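You operate a simulated robot arm through the tools that you are given. There is no shell and no other tool. Be economical: measure what you need, move in short steps, check, and stop when the job is done.

Carry out the task below with a simulated robot arm. There is one attempt and no reset: what you move stays moved.

TASK
Put two of the memory cards from the top of the plan chest on the harbour print on a cream board.
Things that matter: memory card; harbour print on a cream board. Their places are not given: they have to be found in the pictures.

It is judged by the outcome, as a careful person would: the job done as asked, and still so three seconds after it is handed in. It fails if anything else is knocked over, pushed out of place, dropped, spilled or broken.

THE ROBOT
A 6-joint arm with a two-finger parallel gripper, fixed in place. Base frame: the origin is at the foot of the arm, x ahead of it, y to its left, z up; the work surface is at about z = 0. Lengths are in m, angles in rad, forces in N, time in s.
With the tool pointing down near the work surface it reaches from about 0.18 to 0.46 m from the base axis. Its first joint turns from -1.222 to 1.222 rad. Payload 1.9 kg.
Tool frame: the origin (TCP) lies between the finger pads and is the grasp point; the fingertips stand 0.023 m ahead of it; z points along the fingers, y is the line along which they close. The gripper opens to 0.094 m. The fingers are 0.038 m wide and 0.01 m thick; the gripper's body (0.054 by 0.096 m) begins 0.039 m behind the TCP.
Orientation is that of the tool frame in the base frame, as a unit quaternion [x, y, z, w]. With the fingers straight down and closing along the base's y, the tool's x points along the base's -x, its y along +y and its z along -z.

THE INTERFACE
- The arm moves only by the tool nudge_tool. Its argument "moves" is a list of rows, each an object (a shift or turn left out is 0, a gripper value left out holds the last) with "dp": the shift along the tool's x, y, z in m, a list of three; "turn": the turn, a rotation vector about the tool's x, y, z in rad, a list of three; "gripper": the gripper command, from -1 (shut) to 1 (fully open), values between in proportion. In form: [{"dp": [tx, ty, tz], "turn": [ax, ay, az], "gripper": gripper}, ...]. A call has 1 to 8 rows; each row shifts and turns the commanded pose from where the row before left it, along the tool's axes as they then stand. A row lasts 0.2 s, in which the tool goes at most 0.05 m and 0.15 rad; a call with a longer step from one row to the next is refused whole, and so is a gripper value outside its range. A pose out of reach is approached as far as the arm can. The call stops where the force on the tool passes 40 N (or 10 N more than at its start, if that is more) or the arm is blocked; 0.2 s more then pass. The fingers move at their own pace (about 0.108 m/s each) and stop on an object; they squeeze with about 35 N. The grip force told is the motor's: it shows also when the fingers shut on nothing. Time passes only in rows, and 0.2 s behind the last, so rows that do not move let the fingers close. It gives the time, the measured TCP pose, the force on the tool (base axes), the opening and the grip force at its end, in the units of the frame above (readings bear some noise).
- Cameras (640 x 400 px; columns grow to the right, rows downward): "scene" is fixed at [0.0618, 0.3202, 0.4186]; the picture's right is [-0.70, -0.72, 0.00], its down [-0.45, 0.43, -0.78] and it looks along [0.56, -0.54, -0.62] (base axes); focal length 243 px, centre (320, 200). "wrist" rides on the gripper at [-0.039, 0, -0.044] in the tool frame; the picture's right is [0.00, -1.00, 0.00], its down [0.97, 0.00, -0.24] and it looks along [0.24, 0.00, 0.97] (tool axes); focal length 218 px, centre (320, 200).
- camera(camera): a new picture of that camera. No time passes.
- probe_pixels(camera, pixels): for up to 12 pixels [column, row] of the newest picture of that camera ("zoom" is the newest enlarged one), the place [x, y, z] in the base frame of the surface seen there, good to about 0.003 m. No time passes.
- zoom(camera, box): a new picture of the part [left, top, right, bottom] of that camera's present view, enlarged. No time passes.
- finish_job(): hands the job in; it is judged then, once.

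Work in short steps. Measure before you move; look again where a grasp or a placing could have gone wrong, and mend it. You have 60 turns and 20 pictures in all, the two below and enlarged ones among them. Open the gripper and draw the arm clear of the work before you hand the job in, unless the task says otherwise; then end with one line.

The tools are called after "Call:" as a command line: name --argument value ..., lists and objects as JSON in quotes. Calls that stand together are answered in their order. nudge_tool: Moves the arm, as the interface text tells. Its arguments: {"type":"object","properties":{"moves":{"type":"array"}},"required":["moves"]} The other tools are called the same way: camera (camera) takes a picture; probe_pixels (camera, pixels) gives the place of the surface under pixels of a picture; zoom (camera, box) takes an enlarged picture of a part of a camera's view; finish_job () hands the job in.

At the start:

```text
clock: 0.0
position: [0.2931, -0.0232, 0.2602]
orientation: [0.0, 1.0, -0.001, 0.001]
contact_force: [-0.2, -0.1, 0.4]
finger_gap: 0.0943
finger_force: 0.1
```

scene: 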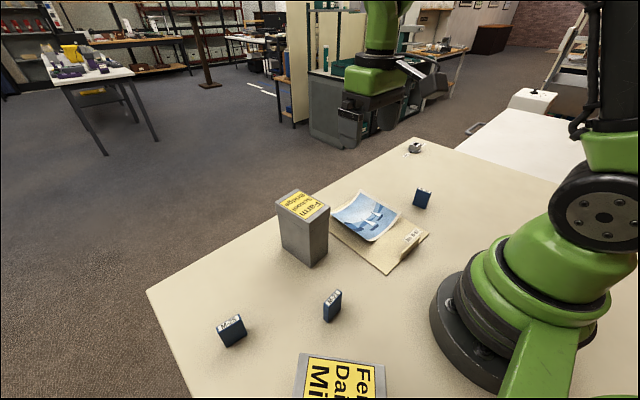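
wrist: 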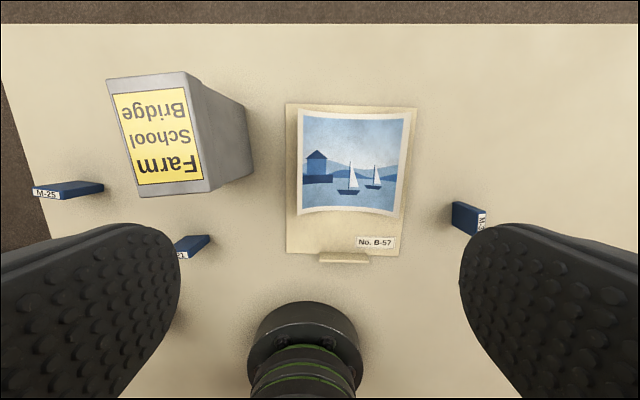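

The pictures show three small blue objects, at scene (232,330), (332,305) and (422,198), and the print near (372,225). I'll zoom in to identify them.

Call:
zoom --camera "scene" --box '[200, 260, 360, 360]'

Call:
zoom --camera "scene" --box '[310, 130, 470, 280]'

Call:
probe_pixels --camera "scene" --pixels '[[230, 322], [235, 338], [334, 296], [332, 310], [424, 190], [421, 200], [387, 273], [428, 235], [352, 192], [372, 215], [410, 240], [330, 230]]'

Call:
probe_pixels --camera "wrist" --pixels '[[288, 105], [417, 108], [287, 252], [400, 256], [303, 112], [410, 116], [300, 210], [398, 214], [343, 258], [350, 160], [340, 235], [375, 242]]'

```text
4.00 times, centred on (280, 310) of scene
```

zoom: 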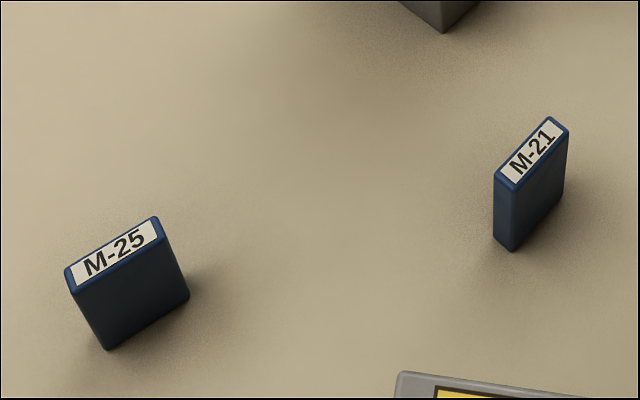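

```text
2.67 times, centred on (390, 205) of scene
```

zoom: 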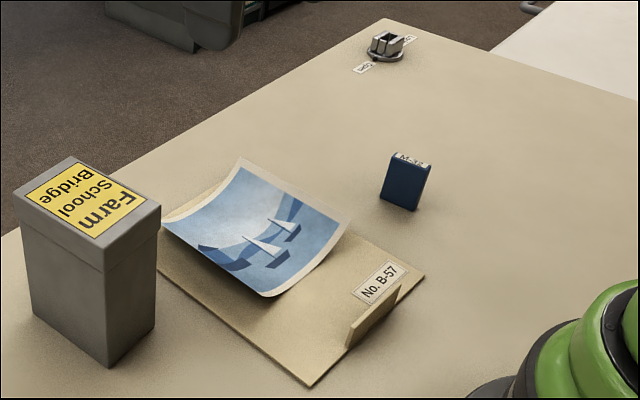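

```text
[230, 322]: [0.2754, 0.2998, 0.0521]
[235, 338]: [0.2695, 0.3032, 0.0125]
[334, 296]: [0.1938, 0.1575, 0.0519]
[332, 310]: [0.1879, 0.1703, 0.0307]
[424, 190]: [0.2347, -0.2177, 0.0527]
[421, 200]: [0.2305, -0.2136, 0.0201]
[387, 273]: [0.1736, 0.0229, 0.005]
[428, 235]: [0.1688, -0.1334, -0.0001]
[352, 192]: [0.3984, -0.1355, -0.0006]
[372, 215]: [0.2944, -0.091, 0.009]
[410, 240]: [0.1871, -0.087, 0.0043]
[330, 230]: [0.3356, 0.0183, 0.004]
```

```text
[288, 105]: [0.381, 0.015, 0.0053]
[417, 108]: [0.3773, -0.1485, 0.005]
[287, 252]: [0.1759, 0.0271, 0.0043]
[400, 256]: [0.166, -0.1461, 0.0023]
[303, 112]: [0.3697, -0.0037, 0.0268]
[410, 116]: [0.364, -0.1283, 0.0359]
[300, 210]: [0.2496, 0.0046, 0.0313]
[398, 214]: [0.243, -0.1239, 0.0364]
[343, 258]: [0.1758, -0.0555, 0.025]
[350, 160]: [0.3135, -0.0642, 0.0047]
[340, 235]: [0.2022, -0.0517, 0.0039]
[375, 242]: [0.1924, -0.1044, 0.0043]
```

Three cards: M-25, M-21 and M-32 (its number is partly hidden). The print is curled up along both y edges, with its valley near y≈-0.062. I'll move over the M-32 card near (0.233,-0.216) for a closer look.

Call:
nudge_tool --moves '[{"dp": [0.012, -0.039, 0.008], "gripper": 1}, {"dp": [0.012, -0.039, 0.008]}, {"dp": [0.012, -0.039, 0.008]}, {"dp": [0.012, -0.039, 0.008]}, {"dp": [0.012, -0.037, 0.008]}, {}]'

Call:
camera --camera "wrist"

```text
clock: 1.4
position: [0.2321, -0.2153, 0.2201]
orientation: [0.0, 1.0, 0.0, 0.0]
contact_force: [-0.7, -0.6, -1.2]
finger_gap: 0.094
finger_force: 0.0
```

```text
15 pictures are left
```

wrist: 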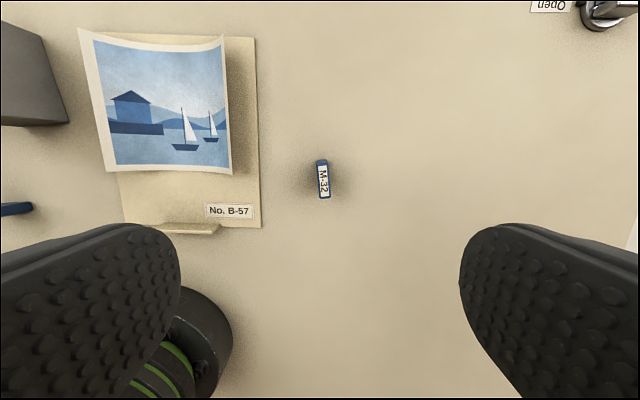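

Call:
zoom --camera "wrist" --box '[280, 150, 360, 210]'

Call:
probe_pixels --camera "wrist" --pixels '[[318, 163], [327, 162], [321, 196], [329, 195], [323, 180], [150, 70], [170, 60], [200, 60], [160, 150], [190, 150], [130, 150], [215, 150]]'

```text
6.67 times, centred on (320, 180) of wrist
```

zoom: 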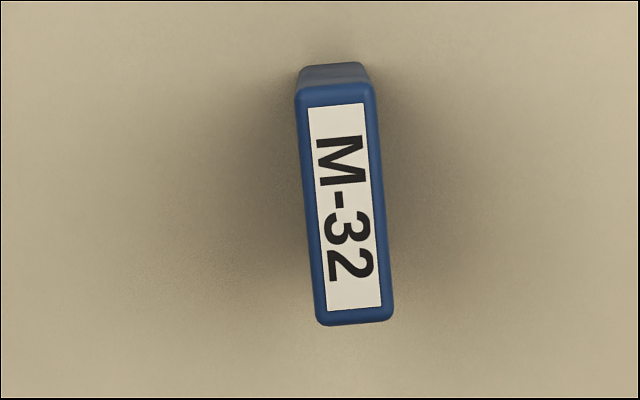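

```text
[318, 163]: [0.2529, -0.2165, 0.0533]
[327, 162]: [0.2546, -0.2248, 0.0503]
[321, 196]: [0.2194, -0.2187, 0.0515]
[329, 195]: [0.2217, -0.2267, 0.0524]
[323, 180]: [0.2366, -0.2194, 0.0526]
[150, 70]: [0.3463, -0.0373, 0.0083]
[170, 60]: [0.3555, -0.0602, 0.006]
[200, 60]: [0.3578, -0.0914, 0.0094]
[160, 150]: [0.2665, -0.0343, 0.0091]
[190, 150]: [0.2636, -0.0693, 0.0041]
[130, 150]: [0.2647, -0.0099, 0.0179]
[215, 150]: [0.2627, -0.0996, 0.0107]
```

M-32 is about 0.035 long (near x), 0.011 thick and 0.053 tall, centred at (0.236,-0.2205) and turned about 0.08 rad. I'll align and go down to TCP z≈0.042.

Call:
nudge_tool --moves '[{"dp": [-0.004, -0.005, 0.03], "gripper": 0.2}, {"turn": [0, 0, -0.08], "dp": [0, 0, 0.04]}, {"dp": [0, 0, 0.04]}, {"dp": [0, 0, 0.03]}, {}]'

Call:
zoom --camera "wrist" --box '[160, 100, 480, 300]'

```text
clock: 2.6
position: [0.236, -0.22, 0.0783]
orientation: [-0.04, 0.999, 0.001, 0.0]
contact_force: [-0.3, 0.0, -1.4]
finger_gap: 0.0564
finger_force: 0.0
```

```text
2.00 times, centred on (320, 200) of wrist
```

zoom: 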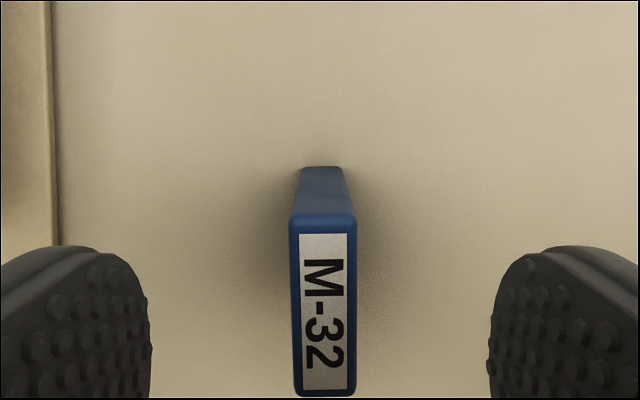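

Aligned, with the card midway between the fingers. I'll go down, grip and lift.

Call:
nudge_tool --moves '[{"dp": [0, 0, 0.02]}, {"dp": [0, 0, 0.016]}, {}, {"gripper": -1}, {}, {}, {}]'

Call:
nudge_tool --moves '[{"dp": [0, 0, -0.03]}, {"dp": [0, 0, -0.04]}, {"dp": [0, 0, -0.02]}, {"turn": [0, 0, 0.08]}, {}]'

```text
clock: 4.2
position: [0.2364, -0.2198, 0.0432]
orientation: [-0.04, 0.999, -0.001, 0.0]
contact_force: [-1.0, 0.2, -0.9]
finger_gap: 0.0108
finger_force: 35.1
```

```text
clock: 5.4
position: [0.2365, -0.2212, 0.1339]
orientation: [0.0, 1.0, 0.0, 0.0]
contact_force: [0.3, 0.5, -0.8]
finger_gap: 0.0111
finger_force: 35.0
```

It is held (gap 0.011). I'll carry it to above the print at (0.335,-0.064) and stop short of contact to look.

Call:
nudge_tool --moves '[{"dp": [-0.0246, 0.0393, 0]}, {"dp": [-0.0246, 0.0393, 0]}, {"dp": [-0.0246, 0.0393, 0]}, {"dp": [-0.0247, 0.0393, 0]}, {"dp": [0, 0, 0.03]}, {"dp": [0, 0, 0.03]}, {}]'

Call:
camera --camera "scene"

```text
clock: 7.0
position: [0.3352, -0.0628, 0.0752]
orientation: [0.0, 1.0, 0.0, 0.0]
contact_force: [1.0, 0.3, -0.5]
finger_gap: 0.0111
finger_force: 34.5
```

```text
12 pictures are left
```

scene: 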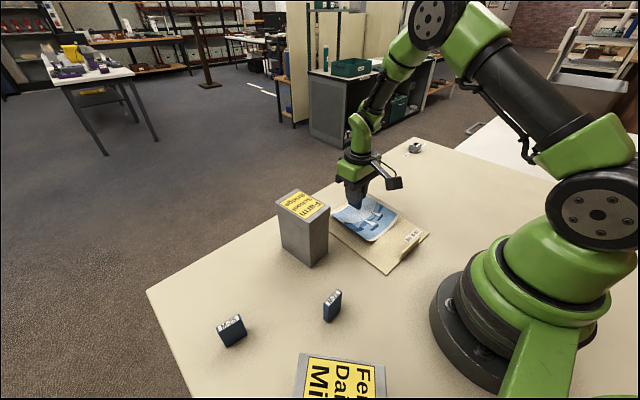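

Clear of the grey box. I'll lower it gently, watching the force.

Call:
nudge_tool --moves '[{"dp": [0, 0, 0.015]}, {"dp": [0, 0, 0.008]}, {}]'

Call:
nudge_tool --moves '[{"dp": [0, 0, 0.002]}, {}]'

```text
clock: 7.8
position: [0.335, -0.0644, 0.0497]
orientation: [0.0, 1.0, 0.0, 0.0]
contact_force: [-0.3, 0.7, -0.1]
finger_gap: 0.0109
finger_force: 35.1
```

```text
clock: 8.4
position: [0.3354, -0.0632, 0.0481]
orientation: [0.0, 1.0, 0.001, 0.001]
contact_force: [-0.2, -0.2, -0.6]
finger_gap: 0.0109
finger_force: 35.2
```

Call:
nudge_tool --moves '[{"dp": [0, 0, 0.001]}, {}]'

Call:
nudge_tool --moves '[{"dp": [0, 0, 0.001]}, {}]'

```text
clock: 9.0
position: [0.3351, -0.0635, 0.0477]
orientation: [0.0, 1.0, -0.001, 0.0]
contact_force: [0.4, -0.5, -2.1]
finger_gap: 0.011
finger_force: 35.0
```

```text
clock: 9.6
position: [0.3359, -0.0646, 0.0473]
orientation: [0.0, 1.0, -0.001, 0.002]
contact_force: [-1.6, -0.2, 7.5]
finger_gap: 0.0111
finger_force: 34.4
```

Contact (7.5 N). I'll open a little and rise.

Call:
nudge_tool --moves '[{"gripper": -0.4}, {}, {}, {"dp": [0, 0, -0.02]}, {"dp": [0, 0, -0.04]}, {"dp": [0, 0, -0.04]}, {"dp": [0.0, 0, -0.04]}, {}]'

Call:
camera --camera "wrist"

Call:
zoom --camera "scene" --box '[310, 130, 470, 280]'

```text
clock: 11.4
position: [0.3359, -0.0634, 0.1866]
orientation: [-0.001, 1.0, 0.0, 0.0]
contact_force: [-1.1, 0.3, 0.7]
finger_gap: 0.0283
finger_force: 0.0
```

```text
11 pictures are left
```

wrist: 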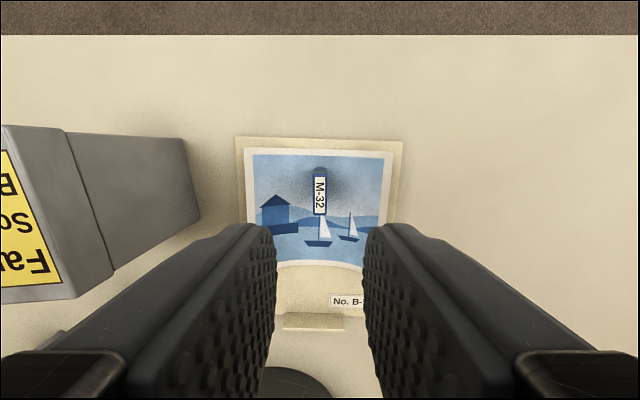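

```text
2.67 times, centred on (390, 205) of scene
```

zoom: 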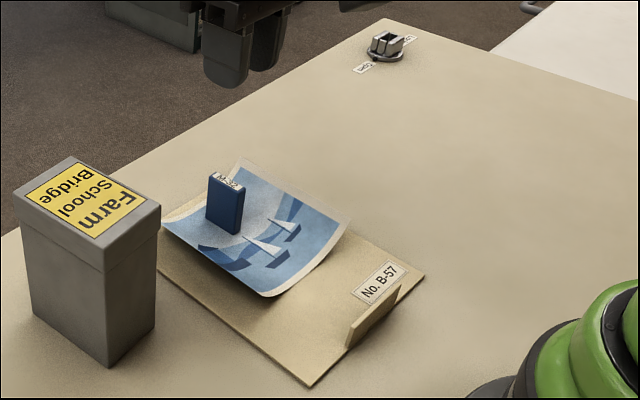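

M-32 stands on the print. Next is M-21 near (0.19,0.163), so I'll check the two boxes' places for clearance.

Call:
probe_pixels --camera "scene" --pixels '[[300, 205], [278, 203], [328, 210], [316, 262], [303, 357], [380, 368], [345, 360], [340, 390], [325, 302], [340, 291], [325, 320]]'

Call:
nudge_tool --moves '[{"dp": [0.03, 0, -0.035], "gripper": 0.2}, {"dp": [0.04, 0, -0.02]}, {"dp": [0.04, 0.025, 0]}, {"dp": [0.02, 0.045, 0]}, {"dp": [0, 0.045, 0]}, {"dp": [0, 0.045, 0]}, {"dp": [0, 0.045, 0]}, {}]'

Call:
camera --camera "wrist"

```text
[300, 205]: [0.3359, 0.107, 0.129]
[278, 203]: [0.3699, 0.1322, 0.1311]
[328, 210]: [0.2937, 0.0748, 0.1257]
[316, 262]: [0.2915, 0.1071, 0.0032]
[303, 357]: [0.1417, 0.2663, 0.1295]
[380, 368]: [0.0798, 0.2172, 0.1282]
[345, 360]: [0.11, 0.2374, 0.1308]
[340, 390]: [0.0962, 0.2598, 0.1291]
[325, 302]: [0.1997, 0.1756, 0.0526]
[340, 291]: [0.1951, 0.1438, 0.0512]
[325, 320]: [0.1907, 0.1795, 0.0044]
```

```text
clock: 13.2
position: [0.2047, 0.1429, 0.244]
orientation: [0.0, 1.0, 0.0, 0.0]
contact_force: [-1.1, -1.0, -0.1]
finger_gap: 0.0564
finger_force: 0.0
```

```text
9 pictures are left
```

wrist: 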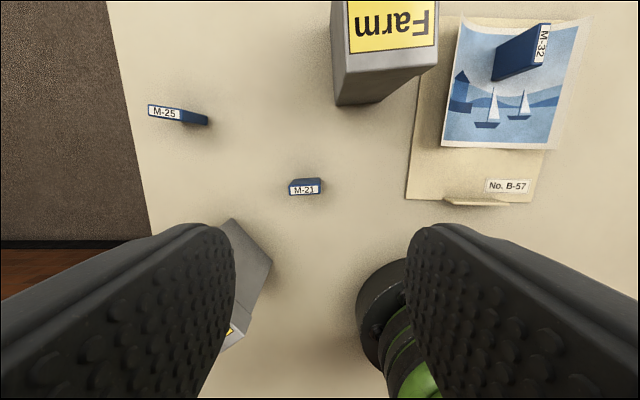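

M-21's long axis lies along y, so the gripper must turn about 90° for it. I'll measure the card and the nearby box corners precisely.

Call:
zoom --camera "wrist" --box '[265, 160, 345, 210]'

Call:
probe_pixels --camera "wrist" --pixels '[[291, 186], [291, 193], [319, 182], [319, 191], [305, 188], [271, 262], [232, 220], [240, 330], [250, 260], [235, 290], [270, 270]]'

```text
8.00 times, centred on (305, 185) of wrist
```

zoom: 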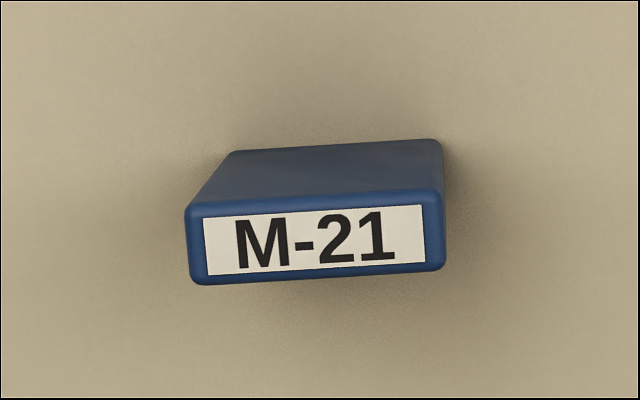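

```text
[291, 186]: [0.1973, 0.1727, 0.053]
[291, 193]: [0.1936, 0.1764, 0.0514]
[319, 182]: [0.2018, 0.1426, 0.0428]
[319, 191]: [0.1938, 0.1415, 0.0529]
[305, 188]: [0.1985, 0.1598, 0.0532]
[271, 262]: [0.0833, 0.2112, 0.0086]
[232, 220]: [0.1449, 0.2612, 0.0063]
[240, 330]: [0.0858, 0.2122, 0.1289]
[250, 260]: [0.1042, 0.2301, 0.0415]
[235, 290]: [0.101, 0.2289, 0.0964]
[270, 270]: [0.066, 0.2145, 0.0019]
```

Card M-21 is centred at (0.196,0.160), with its long axis 0.06 rad off y. I'll shift over it and turn -1.634 rad about tool z.

Call:
nudge_tool --moves '[{"dp": [0.0087, 0.017, 0.0]}, {"turn": [0, 0, -0.1485]}, {"turn": [0, 0, -0.1485]}, {"turn": [0, 0, -0.1485]}, {"turn": [0, 0, -0.1485]}, {"turn": [0, 0, -0.1485]}, {"turn": [0, 0, -0.1485]}, {"turn": [0, 0, -0.1485]}]'

Call:
nudge_tool --moves '[{"turn": [0, 0, -0.1485]}, {"turn": [0, 0, -0.1485]}, {"turn": [0, 0, -0.1485]}, {"turn": [0, 0, -0.149]}, {"dp": [0, 0, 0.045]}, {"dp": [0, 0, 0.045]}, {"dp": [0, 0, 0.03]}, {}]'

Call:
camera --camera "wrist"

```text
clock: 15.0
position: [0.1963, 0.1594, 0.2423]
orientation: [-0.498, 0.867, 0.0, 0.0]
contact_force: [0.4, 0.3, -0.2]
finger_gap: 0.0562
finger_force: 0.1
```

```text
clock: 16.8
position: [0.1962, 0.1604, 0.1226]
orientation: [0.729, -0.685, -0.001, -0.001]
contact_force: [1.2, -0.1, 0.6]
finger_gap: 0.0564
finger_force: 0.1
```

```text
7 pictures are left
```

wrist: 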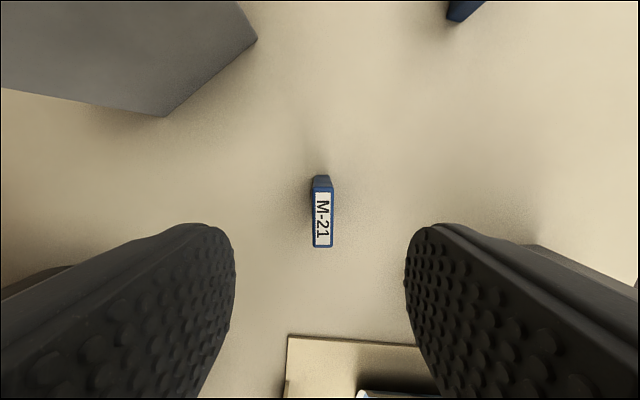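

The card is centred and aligned at (322,218). I'll descend and grip.

Call:
nudge_tool --moves '[{"dp": [0, 0, 0.04]}, {"dp": [0, 0, 0.025]}, {"dp": [0, 0, 0.015]}, {}, {"gripper": -1}, {}, {}, {}]'

Call:
nudge_tool --moves '[{"dp": [0, 0, -0.03]}, {"dp": [0, 0, -0.04]}, {"dp": [0, 0, -0.045]}, {"dp": [0, 0, -0.045]}, {"dp": [0, 0, -0.04]}, {}]'

```text
clock: 18.6
position: [0.1939, 0.1595, 0.0419]
orientation: [0.729, -0.684, 0.0, 0.0]
contact_force: [0.6, -0.3, -0.8]
finger_gap: 0.0112
finger_force: 34.7
```

```text
clock: 20.0
position: [0.1976, 0.1569, 0.243]
orientation: [0.73, -0.684, 0.0, 0.0]
contact_force: [-0.3, -1.4, -0.2]
finger_gap: 0.0109
finger_force: 34.9
```

Held. I'll turn back, then carry it over to (0.273,-0.064).

Call:
nudge_tool --moves '[{"turn": [0, 0, 0.1485]}, {"turn": [0, 0, 0.1485]}, {"turn": [0, 0, 0.1485]}, {"turn": [0, 0, 0.1485]}, {"turn": [0, 0, 0.1485]}, {"turn": [0, 0, 0.1485]}, {"turn": [0, 0, 0.1485]}, {"turn": [0, 0, 0.1485]}]'

Call:
nudge_tool --moves '[{"turn": [0, 0, 0.1485]}, {"turn": [0, 0, 0.1485]}, {"turn": [0, 0, 0.149]}, {"dp": [0, -0.045, 0]}, {"dp": [0, -0.045, 0]}, {"dp": [0, -0.045, 0]}, {"dp": [-0.02, -0.045, 0]}, {}]'

```text
clock: 21.8
position: [0.1965, 0.1581, 0.242]
orientation: [-0.219, 0.976, 0.0, 0.0]
contact_force: [0.4, 0.2, -0.5]
finger_gap: 0.011
finger_force: 34.9
```

```text
clock: 23.6
position: [0.217, -0.0206, 0.2429]
orientation: [0.0, 1.0, 0.0, 0.0]
contact_force: [0.1, 0.1, -0.3]
finger_gap: 0.0109
finger_force: 35.7
```

Call:
nudge_tool --moves '[{"dp": [-0.028, -0.0217, 0.03]}, {"dp": [-0.028, -0.0217, 0.03]}, {"dp": [0, 0, 0.045]}, {"dp": [0, 0, 0.045]}, {"dp": [0, 0, 0.02]}, {}]'

Call:
camera --camera "wrist"

```text
clock: 25.0
position: [0.2723, -0.0648, 0.0717]
orientation: [0.001, 1.0, 0.0, 0.0]
contact_force: [0.2, -1.1, -0.6]
finger_gap: 0.0107
finger_force: 34.8
```

```text
6 pictures are left
```

wrist: 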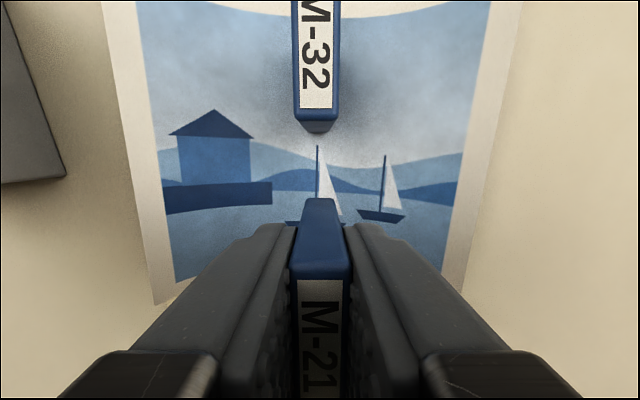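

M-21 hangs over the valley, clear of M-32. I'll lower it to contact.

Call:
nudge_tool --moves '[{"dp": [0, 0, 0.012]}, {"dp": [0, 0, 0.01]}, {}]'

Call:
nudge_tool --moves '[{"dp": [0, 0, 0.0015]}, {}]'

Call:
nudge_tool --moves '[{"dp": [0, 0, 0.001]}, {}]'

```text
clock: 25.8
position: [0.2717, -0.0648, 0.0498]
orientation: [0.0, 1.0, -0.001, -0.001]
contact_force: [-0.3, 0.0, -0.7]
finger_gap: 0.0109
finger_force: 34.7
```

```text
clock: 26.4
position: [0.2716, -0.0648, 0.0477]
orientation: [0.0, 1.0, 0.0, 0.0]
contact_force: [0.3, -0.5, -0.7]
finger_gap: 0.0112
finger_force: 35.2
```

```text
clock: 27.0
position: [0.273, -0.0636, 0.0471]
orientation: [0.0, 1.0, -0.001, 0.001]
contact_force: [-0.4, 0.4, 0.2]
finger_gap: 0.0113
finger_force: 34.9
```

Call:
nudge_tool --moves '[{"dp": [0, 0, 0.001]}, {}]'

```text
clock: 27.6
position: [0.273, -0.065, 0.0455]
orientation: [-0.001, 1.0, 0.0, 0.0]
contact_force: [0.3, -0.3, -0.5]
finger_gap: 0.011
finger_force: 35.1
```

Call:
nudge_tool --moves '[{"dp": [0, 0, 0.001]}, {}]'

```text
clock: 28.2
position: [0.2744, -0.0642, 0.0455]
orientation: [0.0, 1.0, 0.0, 0.0]
contact_force: [-6.7, 0.9, 25.8]
finger_gap: 0.011
finger_force: 34.9
```

Firm contact. I'll ease up slightly, release and rise.

Call:
nudge_tool --moves '[{"dp": [0, 0, -0.0008]}, {}, {"gripper": -0.4}, {}, {}, {"dp": [0, 0, -0.02]}, {"dp": [0, 0, -0.04]}, {"dp": [0, 0, -0.045]}]'

Call:
nudge_tool --moves '[{"dp": [0, 0, -0.045], "gripper": 0.5}, {"dp": [0, 0, -0.04], "gripper": 1}, {}, {}]'

Call:
camera --camera "wrist"

Call:
camera --camera "scene"

```text
clock: 30.0
position: [0.2724, -0.0664, 0.1513]
orientation: [0.001, 1.0, 0.0, -0.001]
contact_force: [0.5, 0.4, 0.1]
finger_gap: 0.028
finger_force: 0.1
```

```text
clock: 31.0
position: [0.2714, -0.0641, 0.2362]
orientation: [-0.001, 1.0, 0.0, 0.0]
contact_force: [-0.2, 0.3, 0.1]
finger_gap: 0.094
finger_force: 0.1
```

```text
5 pictures are left
```

wrist: 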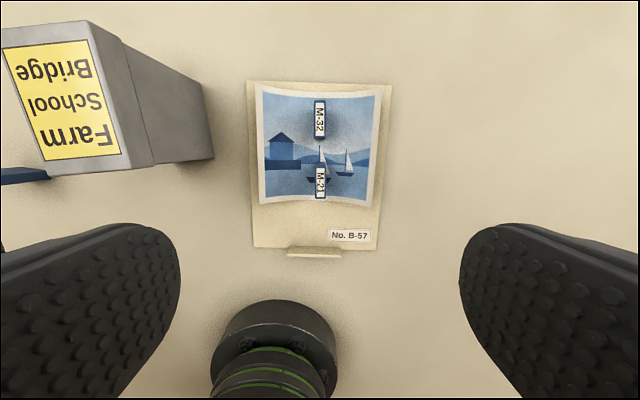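

```text
4 pictures are left
```

scene: 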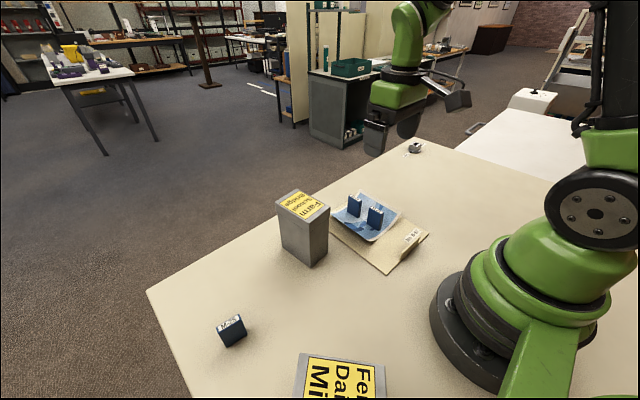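

Both cards stand upright on the print, nothing else has moved, and the arm is clear with the gripper open. I'll hand it in.

Call:
finish_job

```text
The job is handed in.
```

Memory cards M-32 and M-21 are standing on the harbour print; in the last pictures nothing else had moved, and the job is handed in.
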